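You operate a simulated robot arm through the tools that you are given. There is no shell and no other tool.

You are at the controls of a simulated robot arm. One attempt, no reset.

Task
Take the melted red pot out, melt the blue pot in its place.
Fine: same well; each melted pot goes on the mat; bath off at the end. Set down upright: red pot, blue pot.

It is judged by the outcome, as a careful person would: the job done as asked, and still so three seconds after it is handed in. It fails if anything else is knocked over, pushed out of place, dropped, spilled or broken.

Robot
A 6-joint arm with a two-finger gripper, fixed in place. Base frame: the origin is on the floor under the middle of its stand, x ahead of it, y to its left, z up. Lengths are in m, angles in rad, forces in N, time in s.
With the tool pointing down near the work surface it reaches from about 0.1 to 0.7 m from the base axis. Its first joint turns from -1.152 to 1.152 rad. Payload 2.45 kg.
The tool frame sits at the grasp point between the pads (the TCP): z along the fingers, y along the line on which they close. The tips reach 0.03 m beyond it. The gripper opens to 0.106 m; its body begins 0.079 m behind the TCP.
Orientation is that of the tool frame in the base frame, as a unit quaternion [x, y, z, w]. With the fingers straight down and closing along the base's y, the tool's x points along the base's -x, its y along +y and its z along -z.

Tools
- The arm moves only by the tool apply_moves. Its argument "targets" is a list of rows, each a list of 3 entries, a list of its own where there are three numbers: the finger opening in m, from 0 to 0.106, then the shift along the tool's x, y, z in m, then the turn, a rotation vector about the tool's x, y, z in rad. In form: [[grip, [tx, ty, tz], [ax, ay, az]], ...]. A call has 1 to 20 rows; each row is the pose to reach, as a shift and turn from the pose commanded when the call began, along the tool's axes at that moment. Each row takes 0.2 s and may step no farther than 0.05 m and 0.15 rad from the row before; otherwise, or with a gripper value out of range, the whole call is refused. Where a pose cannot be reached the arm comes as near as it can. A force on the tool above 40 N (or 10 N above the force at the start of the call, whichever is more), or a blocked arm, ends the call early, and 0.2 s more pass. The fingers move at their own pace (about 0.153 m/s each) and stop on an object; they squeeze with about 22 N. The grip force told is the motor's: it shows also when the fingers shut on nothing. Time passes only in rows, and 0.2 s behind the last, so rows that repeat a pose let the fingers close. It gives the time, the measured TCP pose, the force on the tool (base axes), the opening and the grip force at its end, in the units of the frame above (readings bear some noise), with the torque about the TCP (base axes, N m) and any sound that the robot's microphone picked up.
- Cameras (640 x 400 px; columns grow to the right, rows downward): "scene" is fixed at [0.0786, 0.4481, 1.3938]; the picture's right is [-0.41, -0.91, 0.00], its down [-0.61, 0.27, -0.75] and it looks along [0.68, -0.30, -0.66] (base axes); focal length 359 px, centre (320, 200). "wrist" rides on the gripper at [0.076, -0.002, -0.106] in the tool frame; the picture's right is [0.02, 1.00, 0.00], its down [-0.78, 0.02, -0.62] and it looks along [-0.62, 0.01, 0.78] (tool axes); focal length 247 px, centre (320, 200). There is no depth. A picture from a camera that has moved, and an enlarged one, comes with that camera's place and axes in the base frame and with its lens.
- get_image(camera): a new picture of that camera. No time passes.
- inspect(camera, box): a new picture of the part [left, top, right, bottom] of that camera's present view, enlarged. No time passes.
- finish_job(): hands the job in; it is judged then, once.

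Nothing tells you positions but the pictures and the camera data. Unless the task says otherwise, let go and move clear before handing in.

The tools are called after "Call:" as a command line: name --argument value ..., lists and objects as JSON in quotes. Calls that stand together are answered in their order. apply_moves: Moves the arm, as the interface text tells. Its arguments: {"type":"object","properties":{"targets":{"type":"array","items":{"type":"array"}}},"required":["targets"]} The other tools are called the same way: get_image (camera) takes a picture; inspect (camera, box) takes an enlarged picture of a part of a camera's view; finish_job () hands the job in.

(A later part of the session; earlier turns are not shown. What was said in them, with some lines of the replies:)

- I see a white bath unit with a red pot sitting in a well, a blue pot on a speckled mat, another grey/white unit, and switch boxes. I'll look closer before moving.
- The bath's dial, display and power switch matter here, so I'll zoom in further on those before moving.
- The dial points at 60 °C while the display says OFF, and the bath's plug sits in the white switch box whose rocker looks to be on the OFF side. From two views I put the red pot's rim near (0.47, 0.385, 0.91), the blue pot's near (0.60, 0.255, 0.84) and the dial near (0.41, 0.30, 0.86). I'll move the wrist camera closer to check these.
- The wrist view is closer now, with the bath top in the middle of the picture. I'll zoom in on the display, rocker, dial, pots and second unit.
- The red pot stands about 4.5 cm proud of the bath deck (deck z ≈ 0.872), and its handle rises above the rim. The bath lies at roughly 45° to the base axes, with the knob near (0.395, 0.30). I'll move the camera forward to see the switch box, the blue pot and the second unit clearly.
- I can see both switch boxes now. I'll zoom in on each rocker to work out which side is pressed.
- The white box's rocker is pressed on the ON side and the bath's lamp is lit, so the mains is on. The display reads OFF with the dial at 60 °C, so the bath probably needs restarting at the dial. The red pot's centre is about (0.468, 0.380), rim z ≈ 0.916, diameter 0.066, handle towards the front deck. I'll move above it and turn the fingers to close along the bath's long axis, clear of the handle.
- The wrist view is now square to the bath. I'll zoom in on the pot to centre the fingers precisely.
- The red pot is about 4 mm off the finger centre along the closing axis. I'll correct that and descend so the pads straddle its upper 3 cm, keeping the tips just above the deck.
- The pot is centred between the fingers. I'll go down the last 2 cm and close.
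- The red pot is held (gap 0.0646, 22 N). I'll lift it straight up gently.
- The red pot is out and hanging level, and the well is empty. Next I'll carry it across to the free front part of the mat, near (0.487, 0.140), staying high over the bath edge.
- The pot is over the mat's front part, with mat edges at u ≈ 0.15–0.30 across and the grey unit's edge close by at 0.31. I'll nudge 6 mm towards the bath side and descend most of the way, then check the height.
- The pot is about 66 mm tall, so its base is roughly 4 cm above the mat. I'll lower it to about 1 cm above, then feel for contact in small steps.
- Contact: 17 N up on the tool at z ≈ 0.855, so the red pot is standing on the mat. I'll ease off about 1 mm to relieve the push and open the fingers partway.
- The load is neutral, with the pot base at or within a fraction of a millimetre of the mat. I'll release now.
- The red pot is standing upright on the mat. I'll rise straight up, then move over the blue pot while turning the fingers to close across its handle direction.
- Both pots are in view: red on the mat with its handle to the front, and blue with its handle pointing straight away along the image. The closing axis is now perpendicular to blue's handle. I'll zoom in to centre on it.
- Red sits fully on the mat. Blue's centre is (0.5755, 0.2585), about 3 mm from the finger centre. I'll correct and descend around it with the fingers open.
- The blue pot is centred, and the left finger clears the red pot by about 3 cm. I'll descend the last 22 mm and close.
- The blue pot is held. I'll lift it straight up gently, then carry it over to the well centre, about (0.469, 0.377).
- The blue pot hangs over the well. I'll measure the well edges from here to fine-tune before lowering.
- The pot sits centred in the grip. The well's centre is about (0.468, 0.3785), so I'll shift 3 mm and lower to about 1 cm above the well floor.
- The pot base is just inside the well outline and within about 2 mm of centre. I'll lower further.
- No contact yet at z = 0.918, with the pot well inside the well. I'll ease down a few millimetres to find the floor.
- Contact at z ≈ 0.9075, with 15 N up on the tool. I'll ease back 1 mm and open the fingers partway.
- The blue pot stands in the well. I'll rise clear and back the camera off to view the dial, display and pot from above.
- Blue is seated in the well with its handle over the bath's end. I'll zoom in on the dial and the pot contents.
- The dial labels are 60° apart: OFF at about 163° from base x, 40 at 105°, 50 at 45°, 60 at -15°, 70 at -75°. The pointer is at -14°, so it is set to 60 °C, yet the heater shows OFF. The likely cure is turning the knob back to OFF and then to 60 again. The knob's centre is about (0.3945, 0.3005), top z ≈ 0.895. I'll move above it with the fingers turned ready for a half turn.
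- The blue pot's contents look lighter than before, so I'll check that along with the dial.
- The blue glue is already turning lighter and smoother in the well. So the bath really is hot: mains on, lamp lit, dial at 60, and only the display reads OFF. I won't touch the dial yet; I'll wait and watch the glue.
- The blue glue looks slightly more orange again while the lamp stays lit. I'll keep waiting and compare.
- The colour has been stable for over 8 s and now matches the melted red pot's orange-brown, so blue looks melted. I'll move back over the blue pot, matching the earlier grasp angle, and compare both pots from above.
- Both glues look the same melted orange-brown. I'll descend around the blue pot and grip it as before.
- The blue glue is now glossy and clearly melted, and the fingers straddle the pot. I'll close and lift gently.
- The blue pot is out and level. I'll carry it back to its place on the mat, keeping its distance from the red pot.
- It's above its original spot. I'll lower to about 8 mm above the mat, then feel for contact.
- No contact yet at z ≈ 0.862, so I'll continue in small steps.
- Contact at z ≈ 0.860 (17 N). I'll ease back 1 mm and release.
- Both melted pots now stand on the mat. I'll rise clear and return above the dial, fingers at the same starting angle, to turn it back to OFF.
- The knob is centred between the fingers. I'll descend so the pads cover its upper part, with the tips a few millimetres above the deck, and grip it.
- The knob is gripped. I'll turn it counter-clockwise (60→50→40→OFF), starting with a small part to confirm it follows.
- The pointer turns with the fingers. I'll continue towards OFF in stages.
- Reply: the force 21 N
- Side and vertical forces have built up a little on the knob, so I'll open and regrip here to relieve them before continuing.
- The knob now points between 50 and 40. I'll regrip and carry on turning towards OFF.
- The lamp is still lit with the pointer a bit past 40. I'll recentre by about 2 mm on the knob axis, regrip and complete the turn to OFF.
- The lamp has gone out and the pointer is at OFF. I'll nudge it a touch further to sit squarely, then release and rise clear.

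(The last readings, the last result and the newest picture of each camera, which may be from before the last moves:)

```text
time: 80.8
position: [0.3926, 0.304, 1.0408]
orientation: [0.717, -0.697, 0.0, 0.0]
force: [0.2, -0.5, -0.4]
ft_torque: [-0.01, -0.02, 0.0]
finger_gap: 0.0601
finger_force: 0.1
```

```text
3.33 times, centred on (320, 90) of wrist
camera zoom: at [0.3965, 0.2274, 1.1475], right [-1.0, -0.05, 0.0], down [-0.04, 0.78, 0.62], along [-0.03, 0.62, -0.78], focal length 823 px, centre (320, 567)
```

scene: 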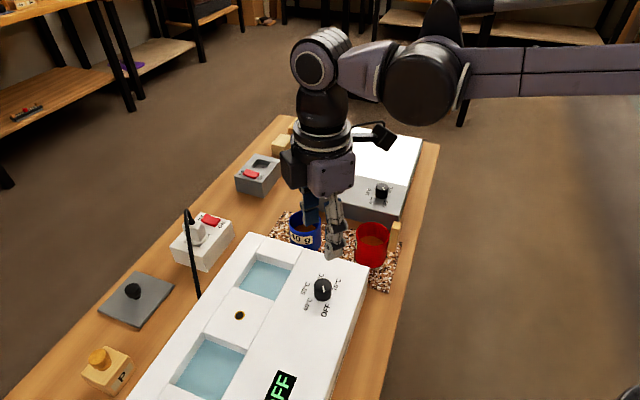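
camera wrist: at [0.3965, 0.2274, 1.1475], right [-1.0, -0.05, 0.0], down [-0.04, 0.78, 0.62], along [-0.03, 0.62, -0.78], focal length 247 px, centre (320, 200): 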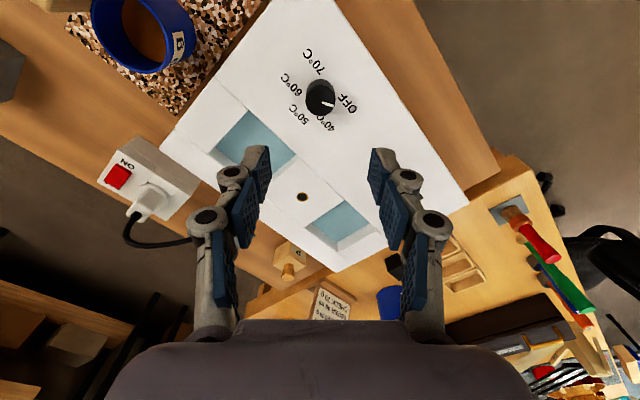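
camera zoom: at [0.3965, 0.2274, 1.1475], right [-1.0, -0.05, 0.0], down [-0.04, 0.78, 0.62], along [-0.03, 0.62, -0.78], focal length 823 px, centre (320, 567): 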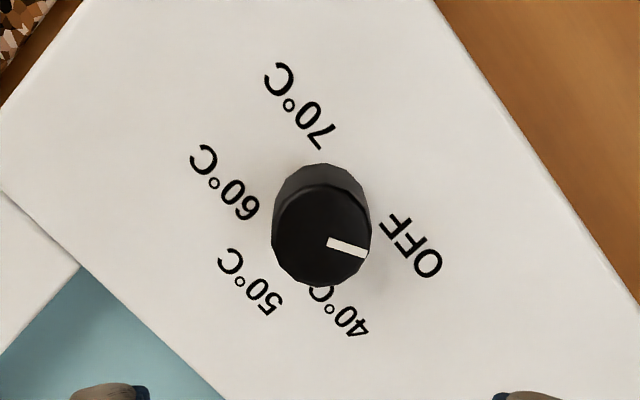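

The pointer is at OFF and the lamp is out. I'll raise and retract the arm clear, then do a final check of everything.

Call:
apply_moves --targets '[[0.07, [0, 0, -0.04], [0, 0, 0]], [0.08, [0.0, 0.03, -0.08], [0, 0, 0]], [0.08, [0.0, 0.06, -0.11], [0, 0, 0]], [0.08, [0.0, 0.09, -0.12], [0, 0, 0]], [0.08, [0.0, 0.1, -0.12], [0, 0, 0]], [0.08, [0.0, 0.1, -0.12], [0, 0, 0]]]'

Call:
get_image --camera "scene"

Call:
inspect --camera "scene" --box '[230, 200, 410, 320]'

Call:
inspect --camera "scene" --box '[200, 300, 360, 400]'

Call:
get_image --camera "wrist"

```text
time: 82.2
position: [0.2926, 0.2984, 1.161]
orientation: [0.718, -0.697, 0.0, 0.0]
force: [-0.6, 0.3, 0.2]
ft_torque: [0.02, 0.01, 0.01]
finger_gap: 0.08
finger_force: 0.0
```

```text
taken
```

scene: 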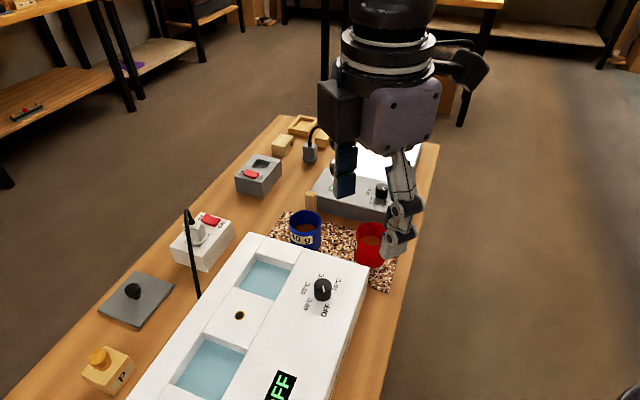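

```text
3.33 times, centred on (320, 260) of scene
camera zoom: at [0.0786, 0.4481, 1.3938], right [-0.41, -0.91, 0.0], down [-0.61, 0.27, -0.75], along [0.68, -0.3, -0.66], focal length 1196 px, centre (320, 0)
```

zoom: 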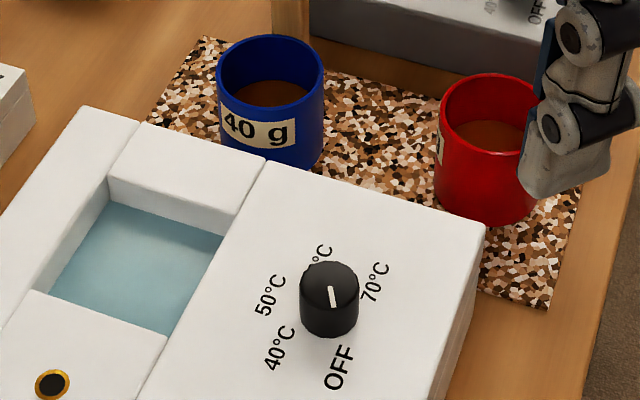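

```text
4.00 times, centred on (280, 350) of scene
camera zoom: at [0.0786, 0.4481, 1.3938], right [-0.41, -0.91, 0.0], down [-0.61, 0.27, -0.75], along [0.68, -0.3, -0.66], focal length 1435 px, centre (480, -400)
```

zoom: 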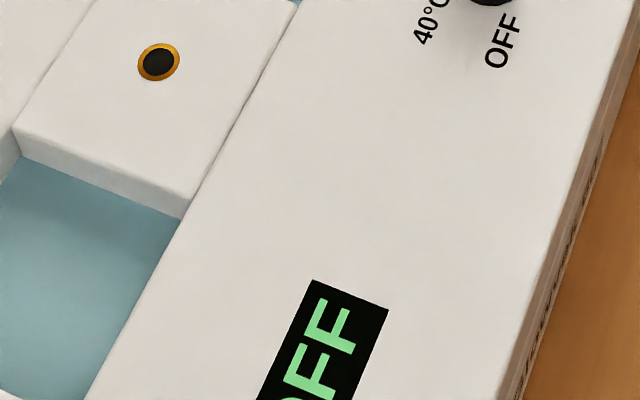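

```text
taken
camera wrist: at [0.2961, 0.224, 1.2677], right [-1.0, -0.05, 0.0], down [-0.04, 0.78, 0.62], along [-0.03, 0.62, -0.78], focal length 247 px, centre (320, 200)
```

wrist: 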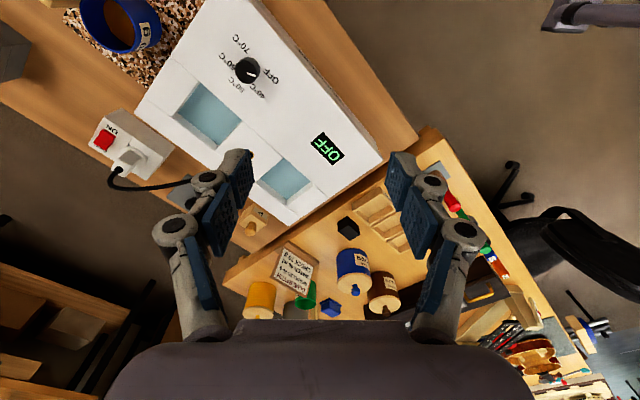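

Call:
inspect --camera "scene" --box '[285, 205, 395, 275]'

Call:
inspect --camera "wrist" --box '[60, 0, 200, 80]'

```text
5.71 times, centred on (340, 240) of scene
camera zoom: at [0.0786, 0.4481, 1.3938], right [-0.41, -0.91, 0.0], down [-0.61, 0.27, -0.75], along [0.68, -0.3, -0.66], focal length 2050 px, centre (206, -29)
```

zoom: 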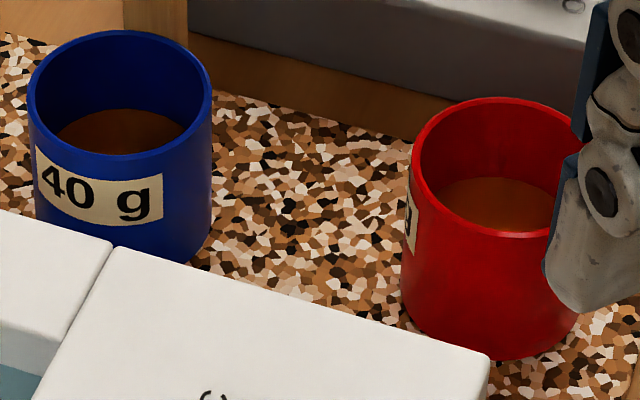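

```text
4.57 times, centred on (130, 40) of wrist
camera zoom: at [0.2961, 0.224, 1.2677], right [-1.0, -0.05, 0.0], down [-0.04, 0.78, 0.62], along [-0.03, 0.62, -0.78], focal length 1129 px, centre (1189, 931)
```

zoom: 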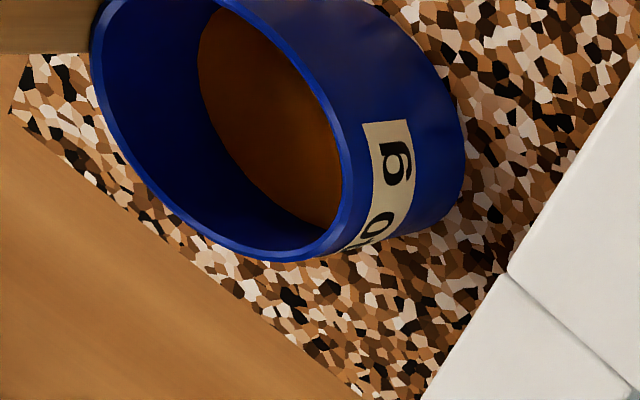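

Both pots stand upright on the mat with melted, orange-brown glue. The dial is at OFF, the lamp is out, nothing else has moved and the arm is clear. I'm handing in the job.

Call:
finish_job

```text
The job is handed in.
```

The job is handed in. The red pot came out of the well, the blue pot was melted in that same well, and both now stand upright on the mat. I haven't seen a verdict.

- **Melting:** The blue glue went from dark brown to a glossy orange-brown like the red. Its colour had been steady for about 8 seconds before I lifted it out. I judged this by eye; nothing measured it.
- **Bath:** I turned the dial to OFF and the lamp went out. The display read OFF the whole time, even while the bath was heating, so I went by the lamp and the glue instead.
- **Mains switch:** The rocker on the white switch box is still ON. I left it alone because the dial had already turned the bath off and the rocker looked beyond the arm's reach.

Nothing was knocked over or spilled, and nothing else moved out of place in the final pictures.
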